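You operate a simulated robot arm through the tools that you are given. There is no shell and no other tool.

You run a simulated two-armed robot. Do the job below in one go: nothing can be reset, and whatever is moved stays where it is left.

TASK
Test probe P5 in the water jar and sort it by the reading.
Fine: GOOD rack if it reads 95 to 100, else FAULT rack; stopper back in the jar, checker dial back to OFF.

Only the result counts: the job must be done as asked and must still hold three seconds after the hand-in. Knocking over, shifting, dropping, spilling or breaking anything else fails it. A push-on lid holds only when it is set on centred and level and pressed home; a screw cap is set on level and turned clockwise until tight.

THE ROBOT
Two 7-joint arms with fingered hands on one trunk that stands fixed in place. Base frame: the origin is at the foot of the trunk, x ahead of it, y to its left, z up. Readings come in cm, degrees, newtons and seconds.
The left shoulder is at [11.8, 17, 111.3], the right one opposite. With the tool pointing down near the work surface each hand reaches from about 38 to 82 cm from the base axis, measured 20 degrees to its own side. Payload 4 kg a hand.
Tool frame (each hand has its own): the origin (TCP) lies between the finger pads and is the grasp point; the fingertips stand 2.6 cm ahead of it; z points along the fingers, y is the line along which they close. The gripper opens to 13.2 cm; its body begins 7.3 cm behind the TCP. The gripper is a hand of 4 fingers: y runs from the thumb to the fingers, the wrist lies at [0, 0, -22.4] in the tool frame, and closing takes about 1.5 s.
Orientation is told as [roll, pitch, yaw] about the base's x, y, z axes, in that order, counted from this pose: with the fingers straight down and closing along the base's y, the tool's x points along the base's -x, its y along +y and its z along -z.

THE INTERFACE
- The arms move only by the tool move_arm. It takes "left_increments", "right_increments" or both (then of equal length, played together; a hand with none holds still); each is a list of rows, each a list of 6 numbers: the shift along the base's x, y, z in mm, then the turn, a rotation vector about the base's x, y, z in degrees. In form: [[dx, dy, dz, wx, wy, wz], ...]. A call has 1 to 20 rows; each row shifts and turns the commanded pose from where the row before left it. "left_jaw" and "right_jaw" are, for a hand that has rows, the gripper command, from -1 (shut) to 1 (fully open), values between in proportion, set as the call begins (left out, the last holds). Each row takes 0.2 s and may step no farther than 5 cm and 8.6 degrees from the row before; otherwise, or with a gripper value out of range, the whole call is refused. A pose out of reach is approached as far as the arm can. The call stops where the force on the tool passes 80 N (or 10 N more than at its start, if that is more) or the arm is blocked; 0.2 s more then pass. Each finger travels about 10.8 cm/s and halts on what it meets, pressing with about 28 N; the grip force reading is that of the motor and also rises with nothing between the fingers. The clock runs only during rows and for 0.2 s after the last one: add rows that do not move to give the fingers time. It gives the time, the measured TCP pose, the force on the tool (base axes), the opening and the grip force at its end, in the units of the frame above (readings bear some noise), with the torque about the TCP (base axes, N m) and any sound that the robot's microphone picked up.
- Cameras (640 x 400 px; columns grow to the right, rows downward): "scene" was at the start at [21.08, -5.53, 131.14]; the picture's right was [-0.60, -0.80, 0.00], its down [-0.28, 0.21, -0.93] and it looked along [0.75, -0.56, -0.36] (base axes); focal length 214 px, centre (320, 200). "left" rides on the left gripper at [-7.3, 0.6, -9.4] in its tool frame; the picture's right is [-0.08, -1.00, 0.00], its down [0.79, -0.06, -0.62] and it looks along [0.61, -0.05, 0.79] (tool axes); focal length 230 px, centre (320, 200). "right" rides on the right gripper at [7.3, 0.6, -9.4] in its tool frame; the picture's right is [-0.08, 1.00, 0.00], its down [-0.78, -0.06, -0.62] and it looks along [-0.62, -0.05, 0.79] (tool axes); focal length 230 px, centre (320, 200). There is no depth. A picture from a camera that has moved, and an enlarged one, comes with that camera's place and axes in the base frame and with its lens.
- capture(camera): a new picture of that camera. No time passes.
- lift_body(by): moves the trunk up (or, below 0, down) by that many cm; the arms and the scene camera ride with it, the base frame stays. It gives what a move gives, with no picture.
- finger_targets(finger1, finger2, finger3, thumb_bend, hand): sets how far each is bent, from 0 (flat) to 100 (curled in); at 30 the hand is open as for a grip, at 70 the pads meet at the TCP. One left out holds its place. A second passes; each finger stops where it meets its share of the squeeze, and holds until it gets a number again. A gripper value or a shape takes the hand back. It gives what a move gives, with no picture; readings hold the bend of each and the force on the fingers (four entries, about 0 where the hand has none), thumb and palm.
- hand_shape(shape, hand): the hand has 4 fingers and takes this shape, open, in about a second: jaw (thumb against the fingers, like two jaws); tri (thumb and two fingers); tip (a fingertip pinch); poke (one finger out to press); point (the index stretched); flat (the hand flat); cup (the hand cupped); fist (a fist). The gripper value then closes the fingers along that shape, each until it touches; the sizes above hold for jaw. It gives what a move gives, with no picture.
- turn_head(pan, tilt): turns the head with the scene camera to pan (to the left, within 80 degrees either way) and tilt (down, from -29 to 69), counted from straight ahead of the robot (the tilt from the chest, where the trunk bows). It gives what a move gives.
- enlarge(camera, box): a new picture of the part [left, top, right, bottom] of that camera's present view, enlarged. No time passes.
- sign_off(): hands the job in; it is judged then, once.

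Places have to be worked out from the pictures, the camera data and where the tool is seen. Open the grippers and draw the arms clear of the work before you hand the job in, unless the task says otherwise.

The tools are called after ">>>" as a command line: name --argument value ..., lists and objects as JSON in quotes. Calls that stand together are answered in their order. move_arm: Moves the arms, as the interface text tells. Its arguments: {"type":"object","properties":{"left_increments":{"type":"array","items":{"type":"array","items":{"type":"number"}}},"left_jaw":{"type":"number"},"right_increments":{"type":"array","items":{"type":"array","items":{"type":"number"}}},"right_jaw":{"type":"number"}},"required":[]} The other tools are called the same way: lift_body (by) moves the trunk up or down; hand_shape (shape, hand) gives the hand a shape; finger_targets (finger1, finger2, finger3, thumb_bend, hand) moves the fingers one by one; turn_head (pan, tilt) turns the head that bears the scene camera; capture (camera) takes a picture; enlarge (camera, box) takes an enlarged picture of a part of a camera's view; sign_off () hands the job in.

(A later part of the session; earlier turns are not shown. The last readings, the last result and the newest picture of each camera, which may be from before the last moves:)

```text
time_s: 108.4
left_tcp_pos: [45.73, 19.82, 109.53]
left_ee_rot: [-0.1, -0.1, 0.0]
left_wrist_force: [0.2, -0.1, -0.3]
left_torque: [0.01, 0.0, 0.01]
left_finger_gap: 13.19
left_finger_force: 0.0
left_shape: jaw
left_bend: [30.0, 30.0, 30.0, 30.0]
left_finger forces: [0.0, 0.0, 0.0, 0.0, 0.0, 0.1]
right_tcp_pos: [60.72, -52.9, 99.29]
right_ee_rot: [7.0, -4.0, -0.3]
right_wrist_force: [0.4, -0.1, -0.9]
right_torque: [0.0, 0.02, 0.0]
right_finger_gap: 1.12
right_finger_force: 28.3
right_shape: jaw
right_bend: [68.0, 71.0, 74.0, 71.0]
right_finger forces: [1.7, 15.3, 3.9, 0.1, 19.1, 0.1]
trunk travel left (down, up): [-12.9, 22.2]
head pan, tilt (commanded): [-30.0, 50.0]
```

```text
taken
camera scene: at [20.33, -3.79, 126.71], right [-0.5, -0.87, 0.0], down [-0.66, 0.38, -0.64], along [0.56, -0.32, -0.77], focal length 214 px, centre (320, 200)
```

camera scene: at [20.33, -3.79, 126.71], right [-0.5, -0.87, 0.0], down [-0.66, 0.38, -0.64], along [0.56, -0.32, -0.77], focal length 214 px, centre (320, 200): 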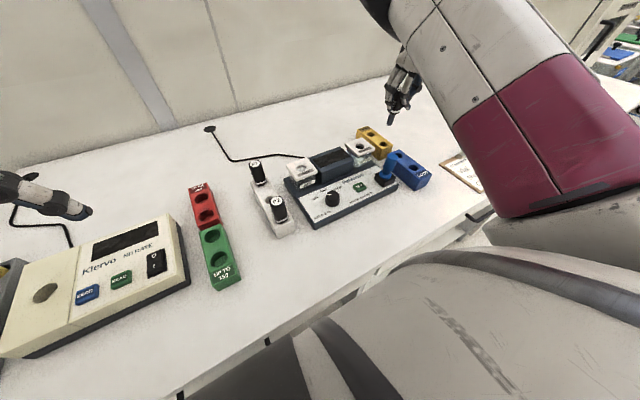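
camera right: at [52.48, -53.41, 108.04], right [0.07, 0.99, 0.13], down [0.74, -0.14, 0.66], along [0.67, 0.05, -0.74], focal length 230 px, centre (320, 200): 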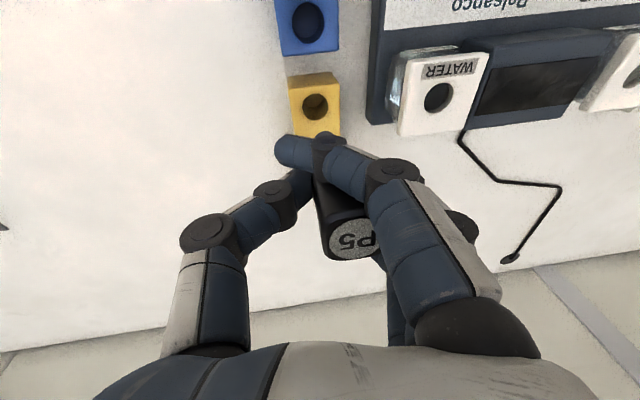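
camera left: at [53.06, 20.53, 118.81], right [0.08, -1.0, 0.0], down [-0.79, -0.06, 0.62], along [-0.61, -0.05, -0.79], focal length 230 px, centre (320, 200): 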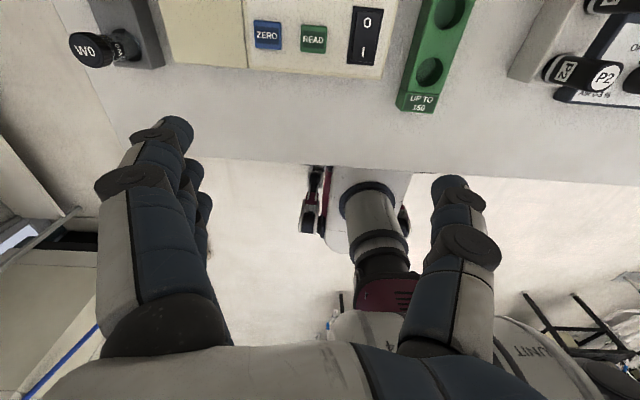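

P5 is over the FAULT rack. I zoom to check its uprightness and alignment with the hole.

>>> enlarge --camera "scene" --box '[350, 65, 430, 165]'

>>> enlarge --camera "right" --box '[240, 60, 410, 270]'

```text
4.00 times, centred on (390, 115) of scene
camera zoom: at [20.33, -3.79, 126.71], right [-0.5, -0.87, 0.0], down [-0.66, 0.38, -0.64], along [0.56, -0.32, -0.77], focal length 858 px, centre (40, 540)
```

zoom: 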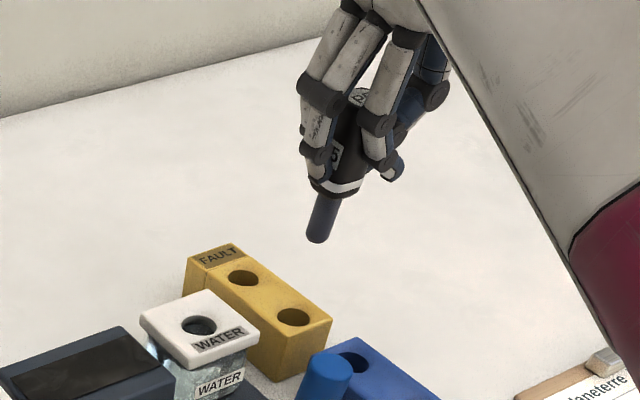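

```text
1.90 times, centred on (325, 165) of right
camera zoom: at [52.48, -53.41, 108.04], right [0.07, 0.99, 0.13], down [0.74, -0.14, 0.66], along [0.67, 0.05, -0.74], focal length 438 px, centre (310, 267)
```

zoom: 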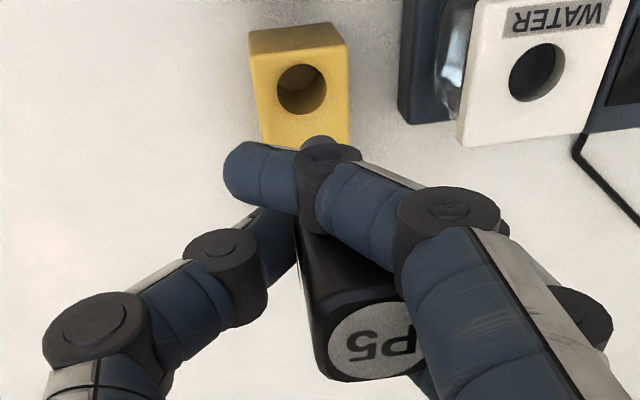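

P5 hangs upright and the tip lies almost straight above the nearer FAULT hole (within about 2–3 mm). I lower 5.5 cm and compare closely.

>>> move_arm --right_increments '[[0, 0, -15, 0, 0, 0], [0, 0, -15, 0, 0, 0], [0, 0, -15, 0, 0, 0], [0, 0, -10, 0, 0, 0], [0, 0, 0, 0, 0, 0], [0, 0, 0, 0, 0, 0]]'

>>> enlarge --camera "scene" --box '[360, 100, 420, 160]'

>>> capture --camera "right"

```text
time_s: 109.8
left_tcp_pos: [45.8, 19.74, 109.52]
left_ee_rot: [0.0, 0.0, 0.0]
left_wrist_force: [0.6, 0.1, -0.4]
left_torque: [0.0, 0.03, 0.03]
left_finger_gap: 13.22
left_finger_force: 0.1
left_shape: jaw
left_bend: [30.0, 30.0, 30.0, 30.0]
left_finger forces: [0.1, 0.0, 0.0, 0.1, 0.0, 0.1]
right_tcp_pos: [60.65, -52.79, 93.61]
right_ee_rot: [7.0, -4.0, -0.3]
right_wrist_force: [-0.6, -0.5, -1.0]
right_torque: [0.02, 0.04, -0.02]
right_finger_gap: 1.06
right_finger_force: 28.0
right_shape: jaw
right_bend: [68.0, 71.0, 74.0, 71.0]
right_finger forces: [1.6, 15.4, 3.8, 0.1, 19.0, 0.1]
trunk travel left (down, up): [-12.9, 22.2]
head pan, tilt (commanded): [-30.0, 50.0]
```

```text
6.67 times, centred on (390, 130) of scene
camera zoom: at [20.33, -3.79, 126.71], right [-0.5, -0.87, 0.0], down [-0.66, 0.38, -0.64], along [0.56, -0.32, -0.77], focal length 1430 px, centre (-147, 667)
```

zoom: 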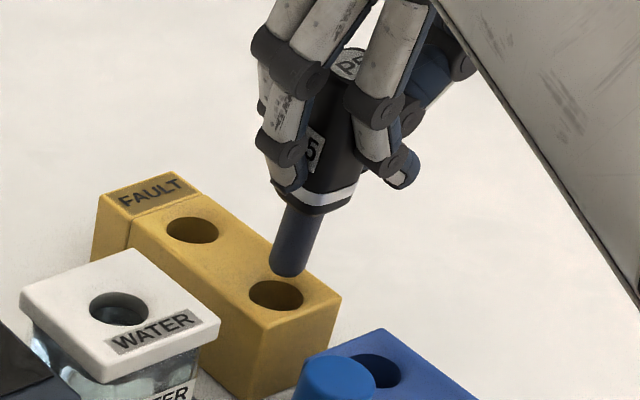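

```text
taken
camera right: at [52.46, -53.37, 102.5], right [0.07, 0.99, 0.13], down [0.74, -0.14, 0.66], along [0.67, 0.04, -0.74], focal length 230 px, centre (320, 200)
```

right: 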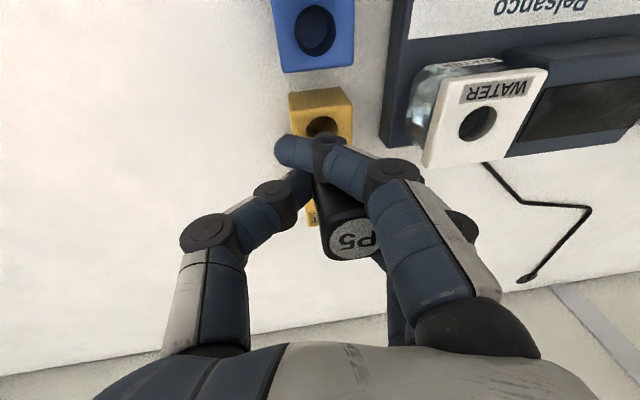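

The tip is about 1.5 cm above the hole and well aligned. I lower 1.2 cm gently and zoom.

>>> move_arm --right_increments '[[0, 0, -4, 0, 0, 0], [0, 0, -4, 0, 0, 0], [0, 0, -4, 0, 0, 0], [0, 0, 0, 0, 0, 0]]'

>>> enlarge --camera "scene" --box '[370, 125, 410, 155]'

```text
time_s: 110.8
left_tcp_pos: [45.75, 19.7, 109.5]
left_ee_rot: [-0.1, -0.1, 0.0]
left_wrist_force: [0.6, -0.3, -0.1]
left_torque: [-0.01, 0.01, -0.01]
left_finger_gap: 13.18
left_finger_force: 0.1
left_shape: jaw
left_bend: [30.0, 30.0, 30.0, 30.0]
left_finger forces: [0.1, 0.0, 0.0, 0.0, 0.1, 0.0]
right_tcp_pos: [60.65, -52.78, 92.45]
right_ee_rot: [7.0, -4.1, -0.3]
right_wrist_force: [-0.5, -1.1, 0.1]
right_torque: [-0.02, 0.03, 0.03]
right_finger_gap: 1.09
right_finger_force: 28.1
right_shape: jaw
right_bend: [68.0, 71.0, 74.0, 71.0]
right_finger forces: [1.7, 15.4, 3.8, 0.0, 19.0, 0.1]
trunk travel left (down, up): [-12.9, 22.2]
head pan, tilt (commanded): [-30.0, 50.0]
```

```text
13.33 times, centred on (390, 140) of scene
camera zoom: at [20.32, -3.78, 126.72], right [-0.5, -0.87, 0.0], down [-0.66, 0.38, -0.64], along [0.56, -0.32, -0.77], focal length 2860 px, centre (-613, 1000)
```

zoom: 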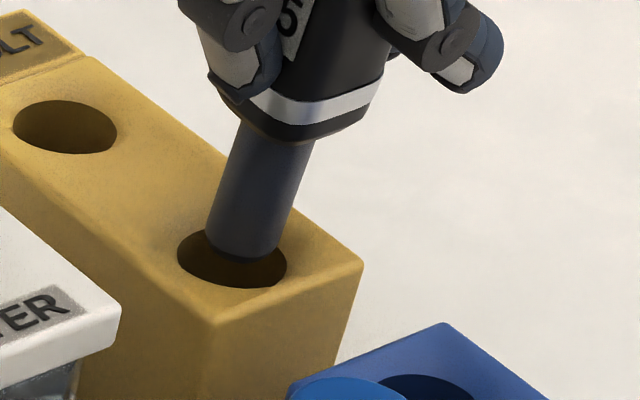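

The tip is just entering above the hole and the probe is upright. I continue down with a 1 mm nudge to +y.

>>> move_arm --right_increments '[[0, 1, -3, 0, 0, 0], [0, 0, -3, 0, 0, 0], [0, 0, 0, 0, 0, 0]]'

>>> enlarge --camera "scene" --box '[370, 125, 410, 155]'

```text
time_s: 111.6
left_tcp_pos: [45.8, 19.69, 109.51]
left_ee_rot: [0.0, -0.1, 0.0]
left_wrist_force: [0.4, 0.3, 0.0]
left_torque: [-0.02, 0.0, 0.03]
left_finger_gap: 13.18
left_finger_force: 0.0
left_shape: jaw
left_bend: [30.0, 30.0, 30.0, 30.0]
left_finger forces: [0.1, 0.0, 0.0, 0.0, 0.0, 0.0]
right_tcp_pos: [60.66, -52.71, 91.86]
right_ee_rot: [7.0, -4.1, -0.3]
right_wrist_force: [0.4, -0.7, -1.1]
right_torque: [-0.01, -0.01, 0.03]
right_finger_gap: 1.1
right_finger_force: 28.4
right_shape: jaw
right_bend: [68.0, 71.0, 74.0, 71.0]
right_finger forces: [1.6, 15.4, 3.7, 0.1, 19.0, 0.0]
trunk travel left (down, up): [-12.9, 22.2]
head pan, tilt (commanded): [-30.0, 50.0]
```

```text
13.33 times, centred on (390, 140) of scene
camera zoom: at [20.32, -3.79, 126.71], right [-0.5, -0.87, 0.0], down [-0.66, 0.38, -0.64], along [0.56, -0.32, -0.77], focal length 2860 px, centre (-613, 1000)
```

zoom: 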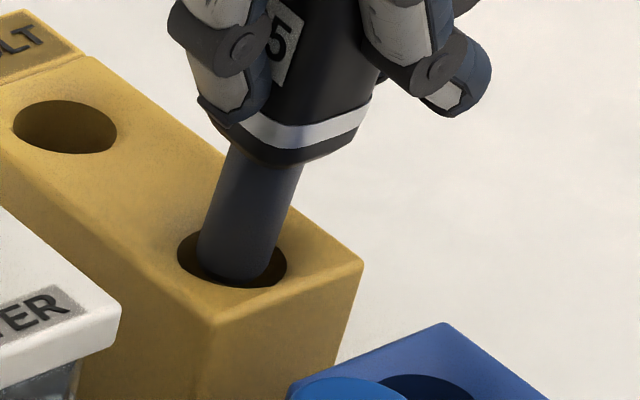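

The tip sits centred in the hole with no force. I lower further in steps.

>>> move_arm --right_increments '[[0, 0, -3, 0, 0, 0], [0, 0, -3, 0, 0, 0], [0, 0, -3, 0, 0, 0], [0, 0, 0, 0, 0, 0]]'

>>> enlarge --camera "scene" --box '[370, 125, 410, 155]'

```text
time_s: 112.6
left_tcp_pos: [45.75, 19.66, 109.58]
left_ee_rot: [-0.1, -0.1, 0.0]
left_wrist_force: [1.8, 0.5, -0.2]
left_torque: [-0.01, 0.01, 0.01]
left_finger_gap: 13.21
left_finger_force: 0.0
left_shape: jaw
left_bend: [30.0, 30.0, 30.0, 30.0]
left_finger forces: [0.0, 0.1, 0.0, 0.0, 0.0, 0.1]
right_tcp_pos: [60.53, -52.72, 91.0]
right_ee_rot: [7.0, -4.0, -0.3]
right_wrist_force: [-0.4, -0.4, 0.4]
right_torque: [0.01, 0.0, 0.0]
right_finger_gap: 1.1
right_finger_force: 27.9
right_shape: jaw
right_bend: [68.0, 71.0, 74.0, 71.0]
right_finger forces: [1.7, 15.4, 3.8, 0.0, 19.0, 0.0]
trunk travel left (down, up): [-12.9, 22.2]
head pan, tilt (commanded): [-30.0, 50.0]
```

```text
13.33 times, centred on (390, 140) of scene
camera zoom: at [20.32, -3.79, 126.71], right [-0.5, -0.87, 0.0], down [-0.66, 0.38, -0.64], along [0.56, -0.32, -0.77], focal length 2860 px, centre (-613, 1000)
```

zoom: 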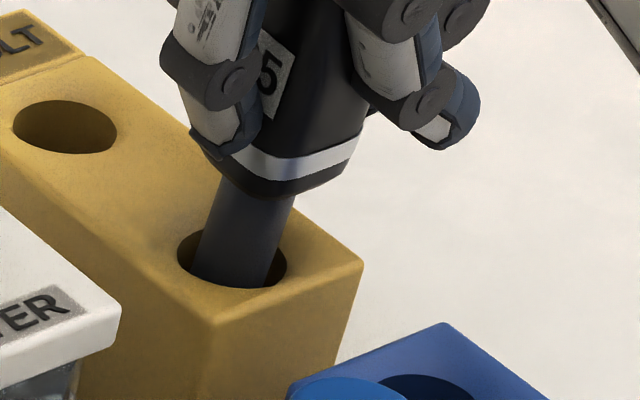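

The tip is inside the FAULT hole. I lower on by 1 cm stages, watching the force.

>>> move_arm --right_increments '[[0, -1, -4, 0, 0, 0], [0, 0, -4, 0, 0, 0], [0, 0, -3, 0, 0, 0], [0, 0, 0, 0, 0, 0]]'

>>> enlarge --camera "scene" --box '[370, 120, 415, 155]'

```text
time_s: 113.6
left_tcp_pos: [45.85, 19.84, 109.49]
left_ee_rot: [0.0, -0.1, 0.0]
left_wrist_force: [-0.4, -0.3, 0.1]
left_torque: [0.0, 0.01, -0.02]
left_finger_gap: 13.21
left_finger_force: 0.1
left_shape: jaw
left_bend: [30.0, 30.0, 30.0, 30.0]
left_finger forces: [0.0, 0.0, 0.0, 0.0, 0.0, 0.1]
right_tcp_pos: [60.73, -52.83, 89.84]
right_ee_rot: [7.0, -4.1, -0.3]
right_wrist_force: [-1.4, -0.4, -0.7]
right_torque: [0.01, 0.01, -0.02]
right_finger_gap: 1.11
right_finger_force: 28.0
right_shape: jaw
right_bend: [68.0, 71.0, 74.0, 71.0]
right_finger forces: [1.5, 15.3, 3.7, 0.0, 18.9, 0.0]
trunk travel left (down, up): [-12.9, 22.2]
head pan, tilt (commanded): [-30.0, 50.0]
```

```text
11.43 times, centred on (392, 138) of scene
camera zoom: at [20.32, -3.79, 126.71], right [-0.5, -0.87, 0.0], down [-0.66, 0.38, -0.64], along [0.56, -0.32, -0.77], focal length 2451 px, centre (-509, 914)
```

zoom: 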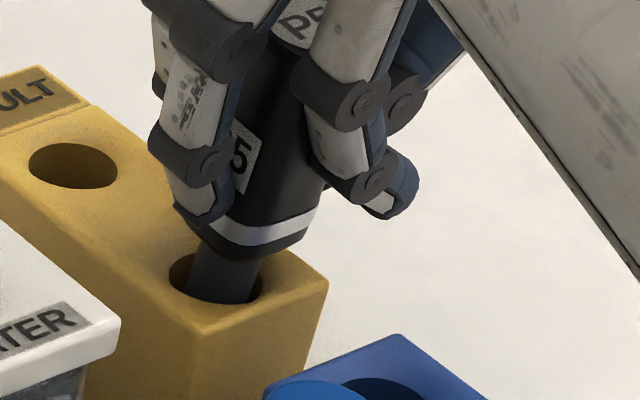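

No contact so far; about 1.9 cm remain. I lower 1.2 cm more.

>>> move_arm --right_increments '[[0, 0, -4, 0, 0, 0], [0, 0, -4, 0, 0, 0], [0, 0, -4, 0, 0, 0], [0, 0, 0, 0, 0, 0]]'

>>> enlarge --camera "scene" --box '[370, 120, 415, 155]'

```text
time_s: 114.6
left_tcp_pos: [45.74, 19.68, 109.52]
left_ee_rot: [0.1, -0.1, 0.1]
left_wrist_force: [-0.6, 0.1, 0.8]
left_torque: [0.0, -0.01, -0.01]
left_finger_gap: 13.18
left_finger_force: 0.1
left_shape: jaw
left_bend: [30.0, 30.0, 30.0, 30.0]
left_finger forces: [0.0, 0.1, 0.1, 0.1, 0.0, 0.0]
right_tcp_pos: [60.64, -52.95, 88.65]
right_ee_rot: [7.1, -4.0, -0.3]
right_wrist_force: [-0.9, -0.1, -0.9]
right_torque: [-0.02, -0.02, 0.01]
right_finger_gap: 1.12
right_finger_force: 28.4
right_shape: jaw
right_bend: [68.0, 71.0, 74.0, 71.0]
right_finger forces: [1.6, 15.4, 3.8, 0.0, 19.0, 0.0]
trunk travel left (down, up): [-12.9, 22.2]
head pan, tilt (commanded): [-30.0, 50.0]
```

```text
11.43 times, centred on (392, 138) of scene
camera zoom: at [20.32, -3.79, 126.71], right [-0.5, -0.87, 0.0], down [-0.66, 0.38, -0.64], along [0.56, -0.32, -0.77], focal length 2451 px, centre (-509, 914)
```

zoom: 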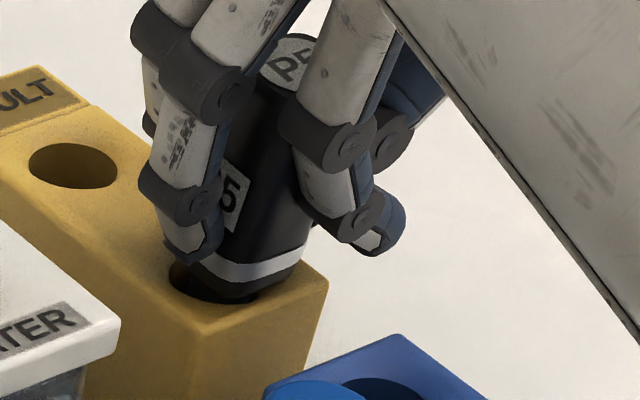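

About 0.5 cm remains. I feel for contact with small steps.

>>> move_arm --right_increments '[[0, 1, -2, 0, 0, 0], [0, 0, -2, 0, 0, 0], [0, 0, -1, 0, 0, 0], [0, 0, 0, 0, 0, 0]]'

>>> enlarge --camera "scene" --box '[370, 120, 415, 155]'

>>> capture --camera "right"

```text
time_s: 115.6
left_tcp_pos: [45.64, 19.77, 109.71]
left_ee_rot: [0.0, -0.1, 0.1]
left_wrist_force: [-0.6, 0.2, -0.1]
left_torque: [0.0, -0.04, 0.01]
left_finger_gap: 13.16
left_finger_force: 0.0
left_shape: jaw
left_bend: [30.0, 30.0, 30.0, 30.0]
left_finger forces: [0.0, 0.1, 0.0, 0.1, 0.0, 0.0]
right_tcp_pos: [60.75, -52.69, 88.38]
right_ee_rot: [6.9, -4.2, -0.3]
right_wrist_force: [3.3, -3.7, 15.3]
right_torque: [0.18, 0.06, -0.04]
right_finger_gap: 1.15
right_finger_force: 28.1
right_shape: jaw
right_bend: [68.0, 71.0, 75.0, 72.0]
right_finger forces: [0.1, 15.5, 7.7, 0.0, 22.6, 0.0]
trunk travel left (down, up): [-12.9, 22.2]
head pan, tilt (commanded): [-30.0, 50.0]
```

```text
11.43 times, centred on (392, 138) of scene
camera zoom: at [20.21, -3.71, 126.76], right [-0.5, -0.87, 0.0], down [-0.66, 0.38, -0.64], along [0.56, -0.32, -0.77], focal length 2451 px, centre (-509, 914)
```

zoom: 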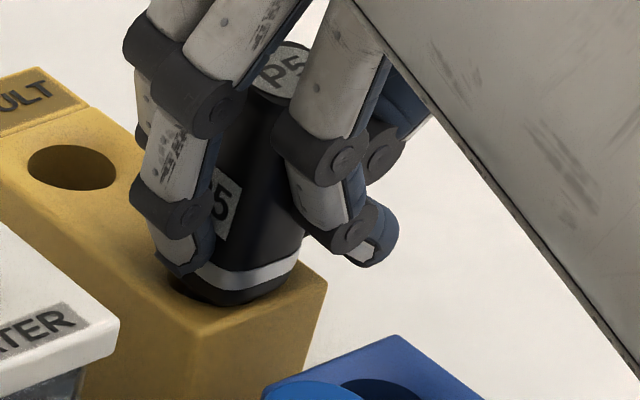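

```text
taken
camera right: at [52.52, -53.24, 97.19], right [0.07, 0.99, 0.12], down [0.74, -0.14, 0.66], along [0.67, 0.04, -0.74], focal length 230 px, centre (320, 200)
```

right: 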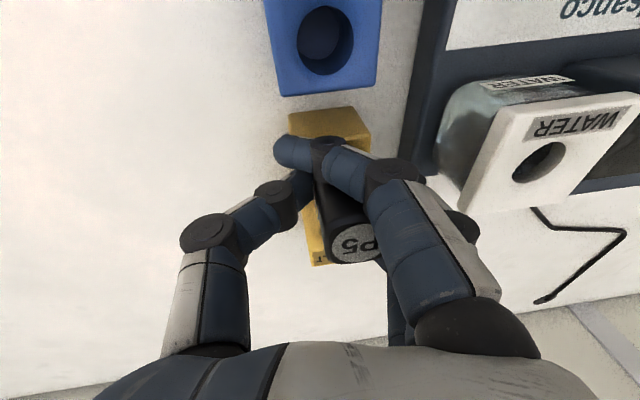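

The body rests on the FAULT rack (15 N). I ease 2 mm and open the jaw so P5 settles.

>>> move_arm --right_increments '[[0, 0, 2, 0, 0, 0], [0, 0, 0, 0, 0, 0]]'

>>> move_arm --right_increments '[[0, 0, 0, 0, 0, 0], [0, 0, 0, 0, 0, 0], [0, 0, 0, 0, 0, 0], [0, 0, 0, 0, 0, 0], [0, 0, 0, 0, 0, 0]]' --right_jaw 0.1

>>> capture --camera "right"

>>> enlarge --camera "scene" --box '[350, 100, 430, 165]'

```text
time_s: 116.2
left_tcp_pos: [45.72, 19.83, 109.49]
left_ee_rot: [0.0, -0.1, 0.0]
left_wrist_force: [0.3, 0.8, -0.1]
left_torque: [-0.06, 0.03, -0.01]
left_finger_gap: 13.18
left_finger_force: 0.0
left_shape: jaw
left_bend: [30.0, 30.0, 30.0, 30.0]
left_finger forces: [0.0, 0.0, 0.0, 0.1, 0.0, 0.1]
right_tcp_pos: [60.62, -52.67, 88.3]
right_ee_rot: [7.1, -4.1, -0.3]
right_wrist_force: [1.3, -1.4, 8.2]
right_torque: [0.21, 0.11, -0.01]
right_finger_gap: 1.16
right_finger_force: 28.1
right_shape: jaw
right_bend: [68.0, 71.0, 75.0, 72.0]
right_finger forces: [0.2, 15.8, 6.2, 0.0, 20.2, 0.1]
trunk travel left (down, up): [-12.9, 22.2]
head pan, tilt (commanded): [-30.0, 50.0]
```

```text
time_s: 117.4
left_tcp_pos: [45.78, 19.71, 109.46]
left_ee_rot: [-0.1, 0.1, 0.1]
left_wrist_force: [0.3, 0.5, 0.7]
left_torque: [0.04, -0.01, -0.02]
left_finger_gap: 13.2
left_finger_force: 0.1
left_shape: jaw
left_bend: [30.0, 30.0, 30.0, 30.0]
left_finger forces: [0.1, 0.0, 0.0, 0.0, 0.0, 0.0]
right_tcp_pos: [60.65, -52.69, 88.42]
right_ee_rot: [7.0, -4.2, -0.4]
right_wrist_force: [0.9, 0.1, 0.0]
right_torque: [0.0, 0.02, 0.0]
right_finger_gap: 7.21
right_finger_force: 0.1
right_shape: jaw
right_bend: [72.0, 72.0, 72.0, 70.0]
right_finger forces: [0.0, 0.0, 0.0, 0.1, 0.0, 0.0]
trunk travel left (down, up): [-12.9, 22.2]
head pan, tilt (commanded): [-30.0, 50.0]
```

```text
taken
camera right: at [52.54, -53.29, 97.19], right [0.07, 0.99, 0.13], down [0.74, -0.14, 0.66], along [0.67, 0.04, -0.74], focal length 230 px, centre (320, 200)
```

right: 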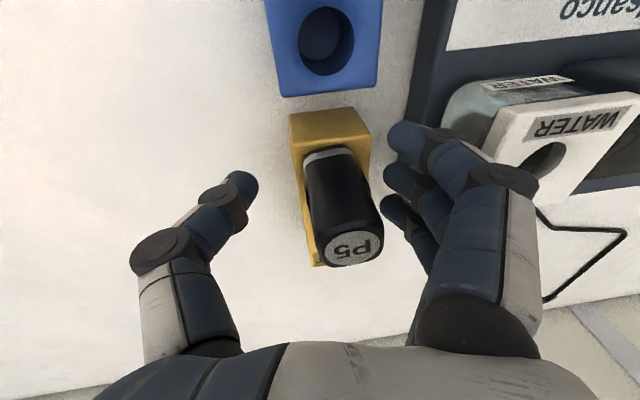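

```text
6.15 times, centred on (390, 132) of scene
camera zoom: at [20.32, -3.79, 126.71], right [-0.5, -0.87, 0.0], down [-0.66, 0.38, -0.64], along [0.56, -0.32, -0.77], focal length 1320 px, centre (-111, 615)
```

zoom: 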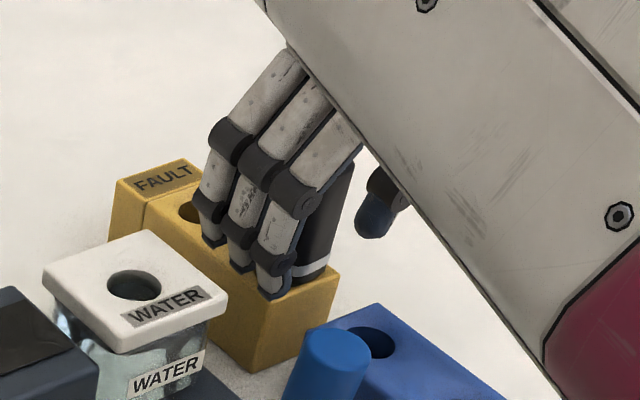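

P5 stands in the FAULT rack. It is closer to the finger side, so I shift the hand 6 mm toward +y and then rise straight up, levelling only once clear.

>>> move_arm --right_increments '[[0, 6, 0, 0, 0, 0], [0, 0, 10, 0, 0, 0], [0, 0, 20, 0, 0, 0], [0, 0, 25, 0, 0, 0], [0, 0, 30, 0, 0, 0], [0, 0, 20, -3.5, 2, 0], [0, 0, 0, -3.5, 2, 0], [0, 0, 0, 0, 0, 0]]'

>>> capture --camera "right"

>>> capture --camera "scene"

```text
time_s: 119.2
left_tcp_pos: [45.75, 19.69, 109.48]
left_ee_rot: [0.0, -0.2, 0.2]
left_wrist_force: [-0.3, 0.1, -0.7]
left_torque: [0.01, 0.0, 0.01]
left_finger_gap: 13.22
left_finger_force: 0.0
left_shape: jaw
left_bend: [30.0, 30.0, 30.0, 30.0]
left_finger forces: [0.0, 0.0, 0.0, 0.1, 0.0, 0.0]
right_tcp_pos: [60.68, -52.12, 98.86]
right_ee_rot: [-0.1, 0.0, -0.2]
right_wrist_force: [0.6, -0.9, 0.6]
right_torque: [-0.01, -0.03, 0.03]
right_finger_gap: 7.24
right_finger_force: 0.1
right_shape: jaw
right_bend: [72.0, 72.0, 72.0, 70.0]
right_finger forces: [0.0, 0.0, 0.0, 0.0, 0.0, 0.0]
trunk travel left (down, up): [-12.9, 22.2]
head pan, tilt (commanded): [-30.0, 50.0]
```

```text
taken
camera right: at [53.18, -51.56, 108.25], right [0.08, 1.0, 0.0], down [0.78, -0.06, 0.62], along [0.62, -0.05, -0.79], focal length 230 px, centre (320, 200)
```

right: 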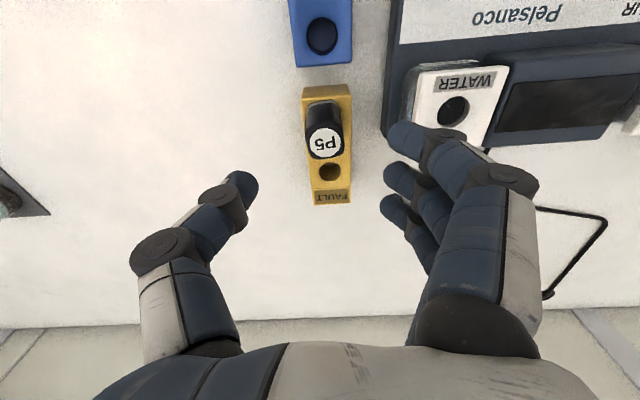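

```text
taken
camera scene: at [20.3, -3.78, 126.72], right [-0.5, -0.87, 0.0], down [-0.66, 0.38, -0.64], along [0.56, -0.32, -0.77], focal length 214 px, centre (320, 200)
```

scene: 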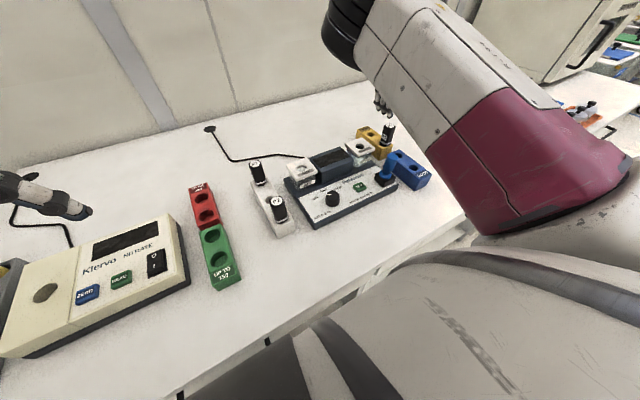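

I zoom on the FAULT rack to verify that P5 stands straight and fully seated.

>>> enlarge --camera "scene" --box '[330, 110, 420, 200]'

>>> enlarge --camera "right" --box '[270, 60, 380, 220]'

```text
4.44 times, centred on (375, 155) of scene
camera zoom: at [20.3, -3.78, 126.72], right [-0.5, -0.87, 0.0], down [-0.66, 0.38, -0.64], along [0.56, -0.32, -0.77], focal length 953 px, centre (76, 400)
```

zoom: 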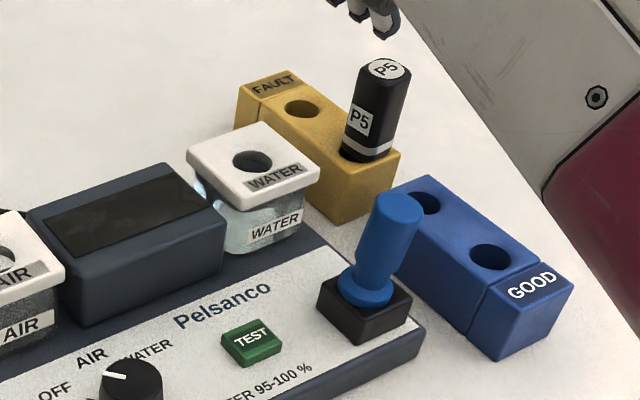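

```text
2.50 times, centred on (325, 140) of right
camera zoom: at [53.18, -51.56, 108.25], right [0.08, 1.0, 0.0], down [0.78, -0.06, 0.62], along [0.62, -0.05, -0.79], focal length 575 px, centre (308, 350)
```

zoom: 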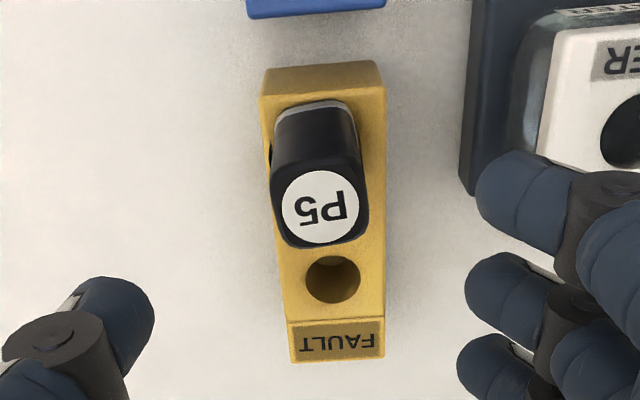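

P5 stands upright in the FAULT rack, the dial is at OFF. Now the stopper: I move the hand above it at the socket (about (49.4,-41.8)).

>>> move_arm --right_increments '[[-25, 20, 0, 0, 0, 0], [-30, 25, 0, 0, 0, 0], [-30, 25, 0, 0, 0, 0], [-25, 25, 0, 0, 0, 0], [0, 0, 0, 0, 0, 0], [0, 0, 0, 0, 0, 0]]'

>>> capture --camera "right"

>>> capture --camera "scene"

```text
time_s: 120.6
left_tcp_pos: [45.7, 19.8, 109.57]
left_ee_rot: [0.0, -0.1, 0.0]
left_wrist_force: [0.1, 0.5, 0.3]
left_torque: [-0.02, -0.01, -0.02]
left_finger_gap: 13.19
left_finger_force: 0.0
left_shape: jaw
left_bend: [30.0, 30.0, 30.0, 30.0]
left_finger forces: [0.0, 0.1, 0.0, 0.0, 0.0, 0.0]
right_tcp_pos: [48.59, -44.02, 98.1]
right_ee_rot: [1.6, 0.4, -2.8]
right_wrist_force: [0.3, 0.6, 0.2]
right_torque: [-0.02, 0.03, 0.03]
right_finger_gap: 7.22
right_finger_force: 0.0
right_shape: jaw
right_bend: [72.0, 72.0, 72.0, 70.0]
right_finger forces: [0.0, 0.1, 0.1, 0.0, 0.1, 0.1]
trunk travel left (down, up): [-12.9, 22.2]
head pan, tilt (commanded): [-30.0, 50.0]
```

```text
taken
camera right: at [41.19, -43.39, 107.52], right [0.13, 0.99, 0.03], down [0.78, -0.12, 0.61], along [0.61, -0.06, -0.79], focal length 230 px, centre (320, 200)
```

right: 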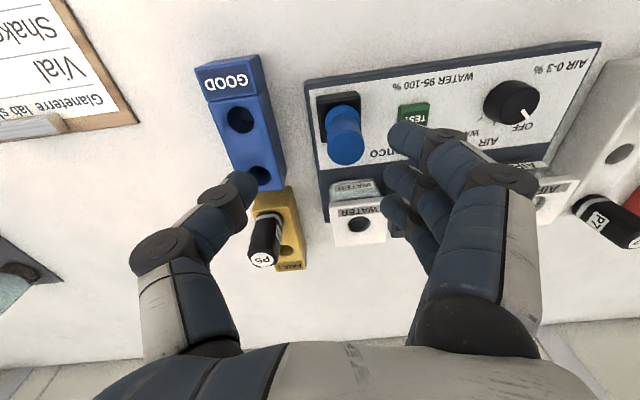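

```text
taken
camera scene: at [20.27, -3.75, 126.72], right [-0.5, -0.87, 0.0], down [-0.66, 0.38, -0.64], along [0.56, -0.32, -0.77], focal length 214 px, centre (320, 200)
```

scene: 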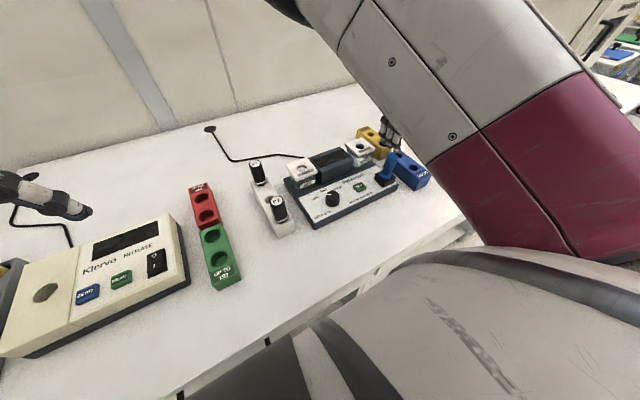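

The stopper's top is at about (48.9,-42.0). I level the hand, centre with the small grip offset and descend in stages.

>>> move_arm --right_increments '[[2, 8, 0, -0.8, -0.2, 1.4], [2, 7, 0, -0.8, -0.2, 1.4], [0, 0, -20, 0, 0, 0], [0, 0, 0, 0, 0, 0], [0, 0, 0, 0, 0, 0]]'

>>> capture --camera "right"

```text
time_s: 121.8
left_tcp_pos: [45.8, 19.76, 109.45]
left_ee_rot: [0.0, -0.1, 0.1]
left_wrist_force: [-1.0, -0.2, 0.1]
left_torque: [0.01, 0.0, 0.0]
left_finger_gap: 13.18
left_finger_force: 0.0
left_shape: jaw
left_bend: [30.0, 30.0, 30.0, 30.0]
left_finger forces: [0.0, 0.0, 0.1, 0.0, 0.0, 0.0]
right_tcp_pos: [49.34, -42.27, 96.46]
right_ee_rot: [0.5, -0.8, 0.3]
right_wrist_force: [0.3, -0.5, 0.6]
right_torque: [-0.04, 0.02, 0.04]
right_finger_gap: 7.22
right_finger_force: 0.0
right_shape: jaw
right_bend: [72.0, 72.0, 72.0, 70.0]
right_finger forces: [0.0, 0.0, 0.1, 0.0, 0.1, 0.0]
trunk travel left (down, up): [-12.9, 22.2]
head pan, tilt (commanded): [-30.0, 50.0]
```

```text
taken
camera right: at [41.75, -41.86, 105.67], right [0.07, 1.0, 0.01], down [0.78, -0.06, 0.63], along [0.63, -0.04, -0.78], focal length 230 px, centre (320, 200)
```

right: 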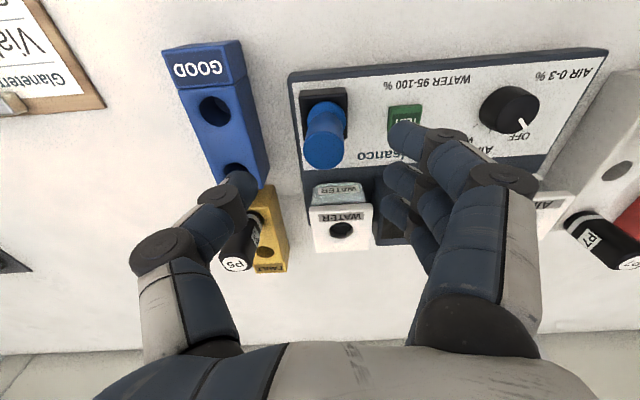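

The stopper is 0.3 cm to +y and 0.4 cm to -x of the hand's axis. I correct and descend to TCP z≈89.2.

>>> move_arm --right_increments '[[-4, -1, -15, -0.4, 0.7, -0.2], [0, 0, -20, 0, 0, 0], [0, 0, -20, 0, 0, 0], [0, 0, -15, 0, 0, 0], [0, 0, 0, 0, 0, 0], [0, 0, 0, 0, 0, 0]]'

>>> capture --camera "right"

>>> enlarge --camera "scene" --box '[350, 120, 420, 190]'

```text
time_s: 123.2
left_tcp_pos: [45.82, 19.71, 109.47]
left_ee_rot: [-0.1, -0.1, 0.1]
left_wrist_force: [0.3, -0.1, 0.4]
left_torque: [-0.01, 0.04, 0.03]
left_finger_gap: 13.19
left_finger_force: 0.1
left_shape: jaw
left_bend: [30.0, 30.0, 30.0, 30.0]
left_finger forces: [0.0, 0.0, 0.0, 0.0, 0.0, 0.0]
right_tcp_pos: [49.04, -42.12, 89.76]
right_ee_rot: [-0.8, -0.1, 0.4]
right_wrist_force: [1.2, 0.5, 0.9]
right_torque: [0.01, -0.03, -0.01]
right_finger_gap: 7.2
right_finger_force: 0.1
right_shape: jaw
right_bend: [72.0, 72.0, 72.0, 70.0]
right_finger forces: [0.0, 0.0, 0.0, 0.0, 0.1, 0.0]
trunk travel left (down, up): [-12.9, 22.2]
head pan, tilt (commanded): [-30.0, 50.0]
```

```text
taken
camera right: at [41.63, -41.49, 99.05], right [0.07, 1.0, -0.01], down [0.78, -0.05, 0.62], along [0.62, -0.05, -0.79], focal length 230 px, centre (320, 200)
```

right: 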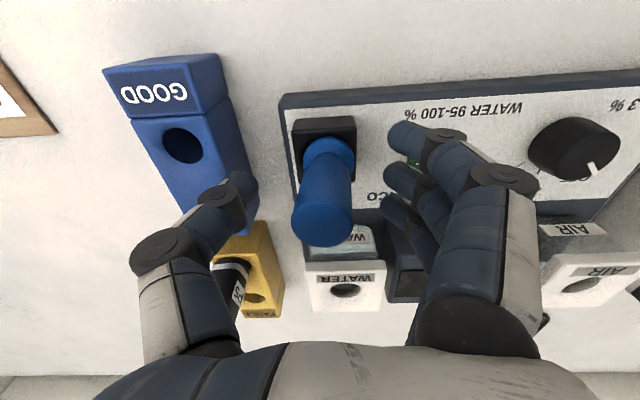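

```text
5.71 times, centred on (385, 155) of scene
camera zoom: at [20.33, -3.78, 126.71], right [-0.5, -0.87, 0.0], down [-0.66, 0.38, -0.64], along [0.56, -0.32, -0.77], focal length 1226 px, centre (-51, 457)
```

zoom: 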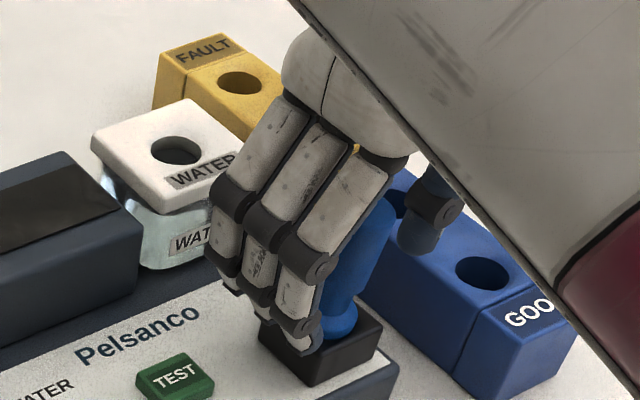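

The stopper is between the pads. I make a last small shift (-3 mm y, -5 mm z) and close.

>>> move_arm --right_increments '[[0, -3, -5, 0.6, 0, -0.3], [0, 0, 0, 0, 0, 0]]'

>>> move_arm --right_increments '[[0, 0, 0, 0, 0, 0], [0, 0, 0, 0, 0, 0], [0, 0, 0, 0, 0, 0], [0, 0, 0, 0, 0, 0], [0, 0, 0, 0, 0, 0], [0, 0, 0, 0, 0, 0], [0, 0, 0, 0, 0, 0], [0, 0, 0, 0, 0, 0]]' --right_jaw -1

>>> capture --camera "right"

>>> enlarge --camera "scene" --box '[350, 120, 420, 190]'

```text
time_s: 123.8
left_tcp_pos: [45.78, 19.69, 109.62]
left_ee_rot: [0.0, -0.1, 0.0]
left_wrist_force: [0.2, 0.2, 0.4]
left_torque: [0.0, -0.01, 0.01]
left_finger_gap: 13.18
left_finger_force: 0.1
left_shape: jaw
left_bend: [30.0, 30.0, 30.0, 30.0]
left_finger forces: [0.0, 0.0, 0.1, 0.0, 0.0, 0.0]
right_tcp_pos: [49.3, -42.06, 89.25]
right_ee_rot: [-0.6, 0.0, 1.0]
right_wrist_force: [-0.2, -0.3, 0.6]
right_torque: [0.01, 0.02, -0.02]
right_finger_gap: 7.22
right_finger_force: 0.0
right_shape: jaw
right_bend: [72.0, 72.0, 72.0, 70.0]
right_finger forces: [0.0, 0.1, 0.0, 0.0, 0.1, 0.0]
trunk travel left (down, up): [-12.9, 22.2]
head pan, tilt (commanded): [-30.0, 50.0]
```

```text
time_s: 125.6
left_tcp_pos: [45.66, 19.77, 109.51]
left_ee_rot: [0.0, -0.1, 0.0]
left_wrist_force: [1.1, 0.8, 0.5]
left_torque: [-0.01, 0.02, -0.01]
left_finger_gap: 13.17
left_finger_force: 0.0
left_shape: jaw
left_bend: [30.0, 30.0, 30.0, 30.0]
left_finger forces: [0.2, 0.1, 0.1, 0.0, 0.1, 0.0]
right_tcp_pos: [49.21, -42.07, 89.08]
right_ee_rot: [-0.7, 0.2, 0.9]
right_wrist_force: [3.2, -1.5, 9.1]
right_torque: [0.18, -0.11, -0.03]
right_finger_gap: 0.55
right_finger_force: 27.9
right_shape: jaw
right_bend: [68.0, 71.0, 68.0, 74.0]
right_finger forces: [1.6, 15.0, 0.0, 0.1, 15.5, 0.0]
trunk travel left (down, up): [-12.9, 22.2]
head pan, tilt (commanded): [-30.0, 50.0]
```

```text
taken
camera right: at [41.73, -41.58, 98.58], right [0.06, 1.0, -0.01], down [0.79, -0.04, 0.61], along [0.61, -0.05, -0.79], focal length 230 px, centre (320, 200)
```

right: 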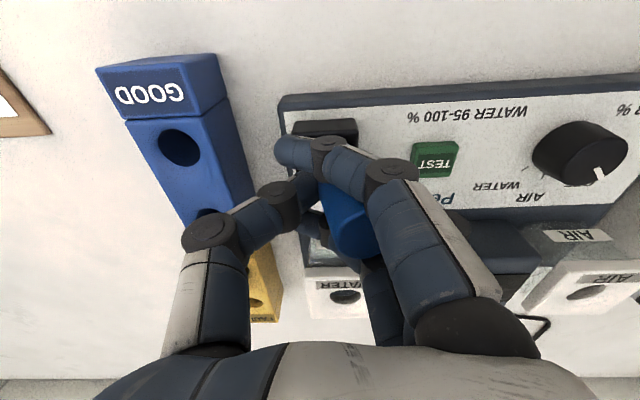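

```text
5.71 times, centred on (385, 155) of scene
camera zoom: at [20.28, -3.75, 126.73], right [-0.5, -0.87, 0.0], down [-0.66, 0.38, -0.64], along [0.56, -0.32, -0.77], focal length 1226 px, centre (-51, 457)
```

zoom: 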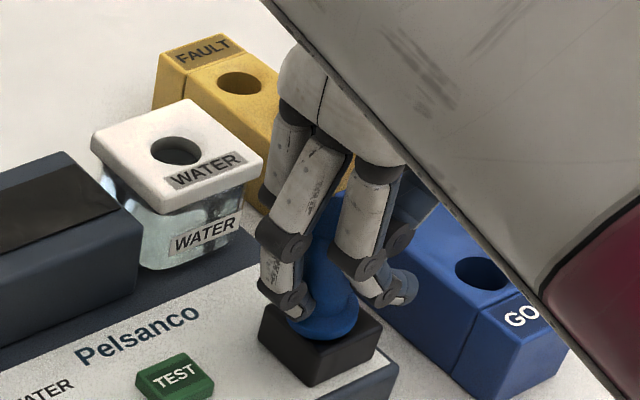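

This grip holds mainly with one finger since the stopper sits a bit toward -x. I reopen, shift -5 mm in x and -3 mm in y, and grip again for a better hold.

>>> move_arm --right_increments '[[0, 0, 0, 0, 0, 0], [0, 0, 0, 0, 0, 0], [0, 0, 0, 0, 0, 0], [0, 0, 0, 0, 0, 0], [0, 0, 0, 0, 0, 0], [-5, -3, 2, 0.6, -0.2, -0.9], [0, 0, 0, 0, 0, 0]]' --right_jaw 0.1

>>> capture --camera "right"

>>> enlarge --camera "scene" --box '[350, 120, 420, 190]'

```text
time_s: 127.2
left_tcp_pos: [45.62, 19.67, 109.52]
left_ee_rot: [0.1, 0.0, 0.0]
left_wrist_force: [-0.6, -0.6, 0.4]
left_torque: [0.02, 0.0, 0.0]
left_finger_gap: 13.2
left_finger_force: 0.1
left_shape: jaw
left_bend: [30.0, 30.0, 30.0, 30.0]
left_finger forces: [0.0, 0.1, 0.0, 0.0, 0.0, 0.0]
right_tcp_pos: [48.86, -42.21, 89.34]
right_ee_rot: [-0.3, 0.2, 0.6]
right_wrist_force: [-0.2, -0.1, 0.6]
right_torque: [0.03, -0.03, -0.01]
right_finger_gap: 7.2
right_finger_force: 0.0
right_shape: jaw
right_bend: [72.0, 72.0, 72.0, 70.0]
right_finger forces: [0.0, 0.0, 0.0, 0.1, 0.1, 0.0]
trunk travel left (down, up): [-12.9, 22.2]
head pan, tilt (commanded): [-30.0, 50.0]
```

```text
taken
camera right: at [41.37, -41.69, 98.77], right [0.07, 1.0, -0.01], down [0.79, -0.05, 0.62], along [0.61, -0.05, -0.79], focal length 230 px, centre (320, 200)
```

right: 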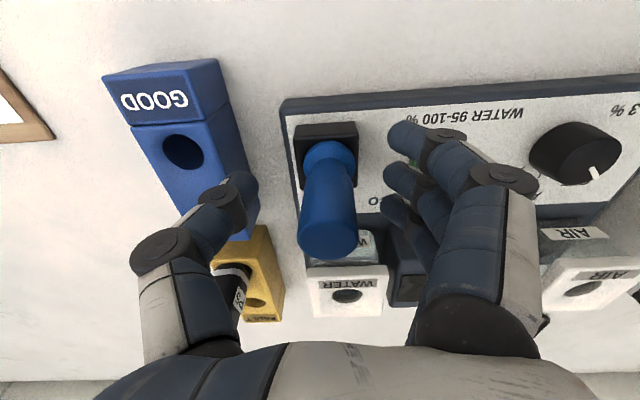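

```text
5.71 times, centred on (385, 155) of scene
camera zoom: at [20.33, -3.78, 126.71], right [-0.5, -0.87, 0.0], down [-0.66, 0.38, -0.64], along [0.56, -0.32, -0.77], focal length 1226 px, centre (-51, 457)
```

zoom: 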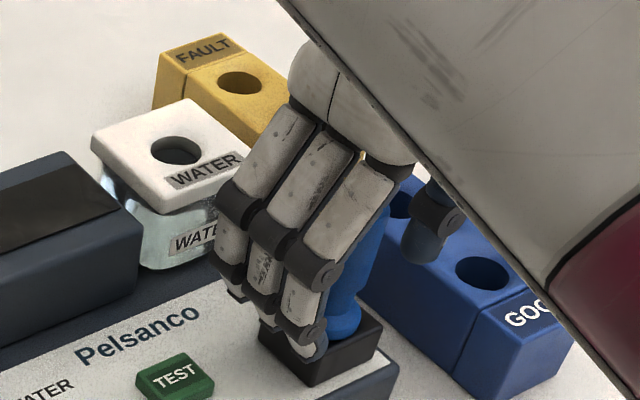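

Now the stopper is centred. I close the jaw again.

>>> move_arm --right_increments '[[0, 0, 0, 0, 0, 0], [0, 0, 0, 0, 0, 0], [0, 0, 0, 0, 0, 0], [0, 0, 0, 0, 0, 0], [0, 0, 0, 0, 0, 0], [0, 0, 0, 0, 0, 0], [0, 0, 0, 0, 0, 0], [0, 0, 0, 0, 0, 0]]' --right_jaw -1

>>> capture --camera "right"

>>> enlarge --camera "scene" --box '[350, 120, 420, 190]'

```text
time_s: 129.0
left_tcp_pos: [45.67, 19.73, 109.53]
left_ee_rot: [0.0, -0.1, 0.0]
left_wrist_force: [-0.6, -0.3, 0.2]
left_torque: [0.0, 0.01, 0.03]
left_finger_gap: 13.18
left_finger_force: 0.1
left_shape: jaw
left_bend: [30.0, 30.0, 30.0, 30.0]
left_finger forces: [0.0, 0.0, 0.0, 0.1, 0.0, 0.0]
right_tcp_pos: [48.83, -42.35, 89.42]
right_ee_rot: [-0.2, 0.0, 0.5]
right_wrist_force: [0.5, -0.6, -0.3]
right_torque: [-0.02, 0.03, 0.02]
right_finger_gap: 0.68
right_finger_force: 27.2
right_shape: jaw
right_bend: [68.0, 71.0, 67.0, 71.0]
right_finger forces: [0.0, 12.6, 8.3, 0.1, 23.3, 0.0]
trunk travel left (down, up): [-12.9, 22.2]
head pan, tilt (commanded): [-30.0, 50.0]
```

```text
taken
camera right: at [41.38, -41.68, 98.78], right [0.07, 1.0, -0.01], down [0.79, -0.05, 0.62], along [0.62, -0.05, -0.79], focal length 230 px, centre (320, 200)
```

right: 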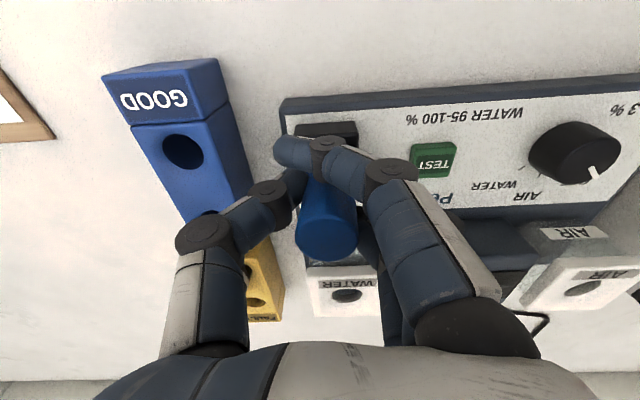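

```text
5.71 times, centred on (385, 155) of scene
camera zoom: at [20.32, -3.78, 126.71], right [-0.5, -0.87, 0.0], down [-0.66, 0.38, -0.64], along [0.56, -0.32, -0.77], focal length 1226 px, centre (-51, 457)
```

zoom: 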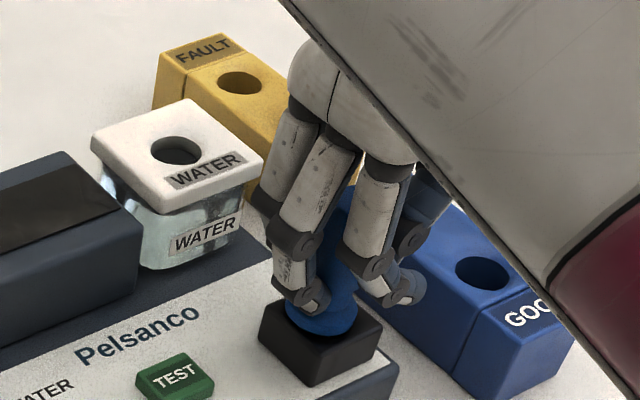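

A good, even grip (12.6/8.3 N against 23 N) and the stopper is upright. I lift it 9 cm out of the socket.

>>> move_arm --right_increments '[[0, 0, 5, 0, 0, 0], [0, 0, 10, 0, 0, 0], [0, 0, 15, 0, 0, 0], [0, 0, 20, 0, 0, 0], [0, 0, 20, 0, 0, 0], [5, 0, 20, 0, 0, 0], [0, 0, 0, 0, 0, 0]]'

>>> capture --camera "right"

>>> enlarge --camera "scene" --box '[340, 80, 430, 190]'

```text
time_s: 130.6
left_tcp_pos: [45.73, 19.77, 109.44]
left_ee_rot: [0.0, 0.0, 0.1]
left_wrist_force: [-0.2, -1.0, 0.5]
left_torque: [0.03, 0.02, -0.03]
left_finger_gap: 13.18
left_finger_force: 0.1
left_shape: jaw
left_bend: [30.0, 30.0, 30.0, 30.0]
left_finger forces: [0.0, 0.0, 0.0, 0.1, 0.0, 0.1]
right_tcp_pos: [48.59, -43.32, 97.64]
right_ee_rot: [1.1, 0.5, -1.7]
right_wrist_force: [-0.6, 0.4, -0.3]
right_torque: [0.0, -0.03, 0.02]
right_finger_gap: 0.69
right_finger_force: 27.8
right_shape: jaw
right_bend: [68.0, 71.0, 67.0, 71.0]
right_finger forces: [0.1, 12.8, 8.5, 0.1, 23.2, 0.1]
trunk travel left (down, up): [-12.9, 22.2]
head pan, tilt (commanded): [-30.0, 50.0]
```

```text
taken
camera right: at [41.26, -42.73, 107.14], right [0.1, 0.99, 0.02], down [0.79, -0.09, 0.61], along [0.61, -0.05, -0.79], focal length 230 px, centre (320, 200)
```

right: 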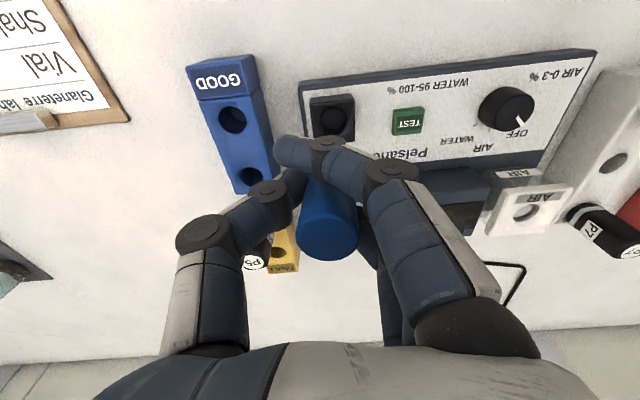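

```text
3.64 times, centred on (385, 135) of scene
camera zoom: at [20.34, -3.79, 126.71], right [-0.5, -0.87, 0.0], down [-0.66, 0.38, -0.64], along [0.56, -0.32, -0.77], focal length 780 px, centre (84, 436)
```

zoom: 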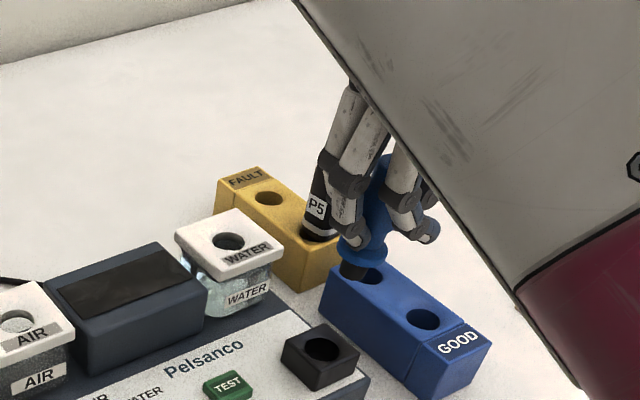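

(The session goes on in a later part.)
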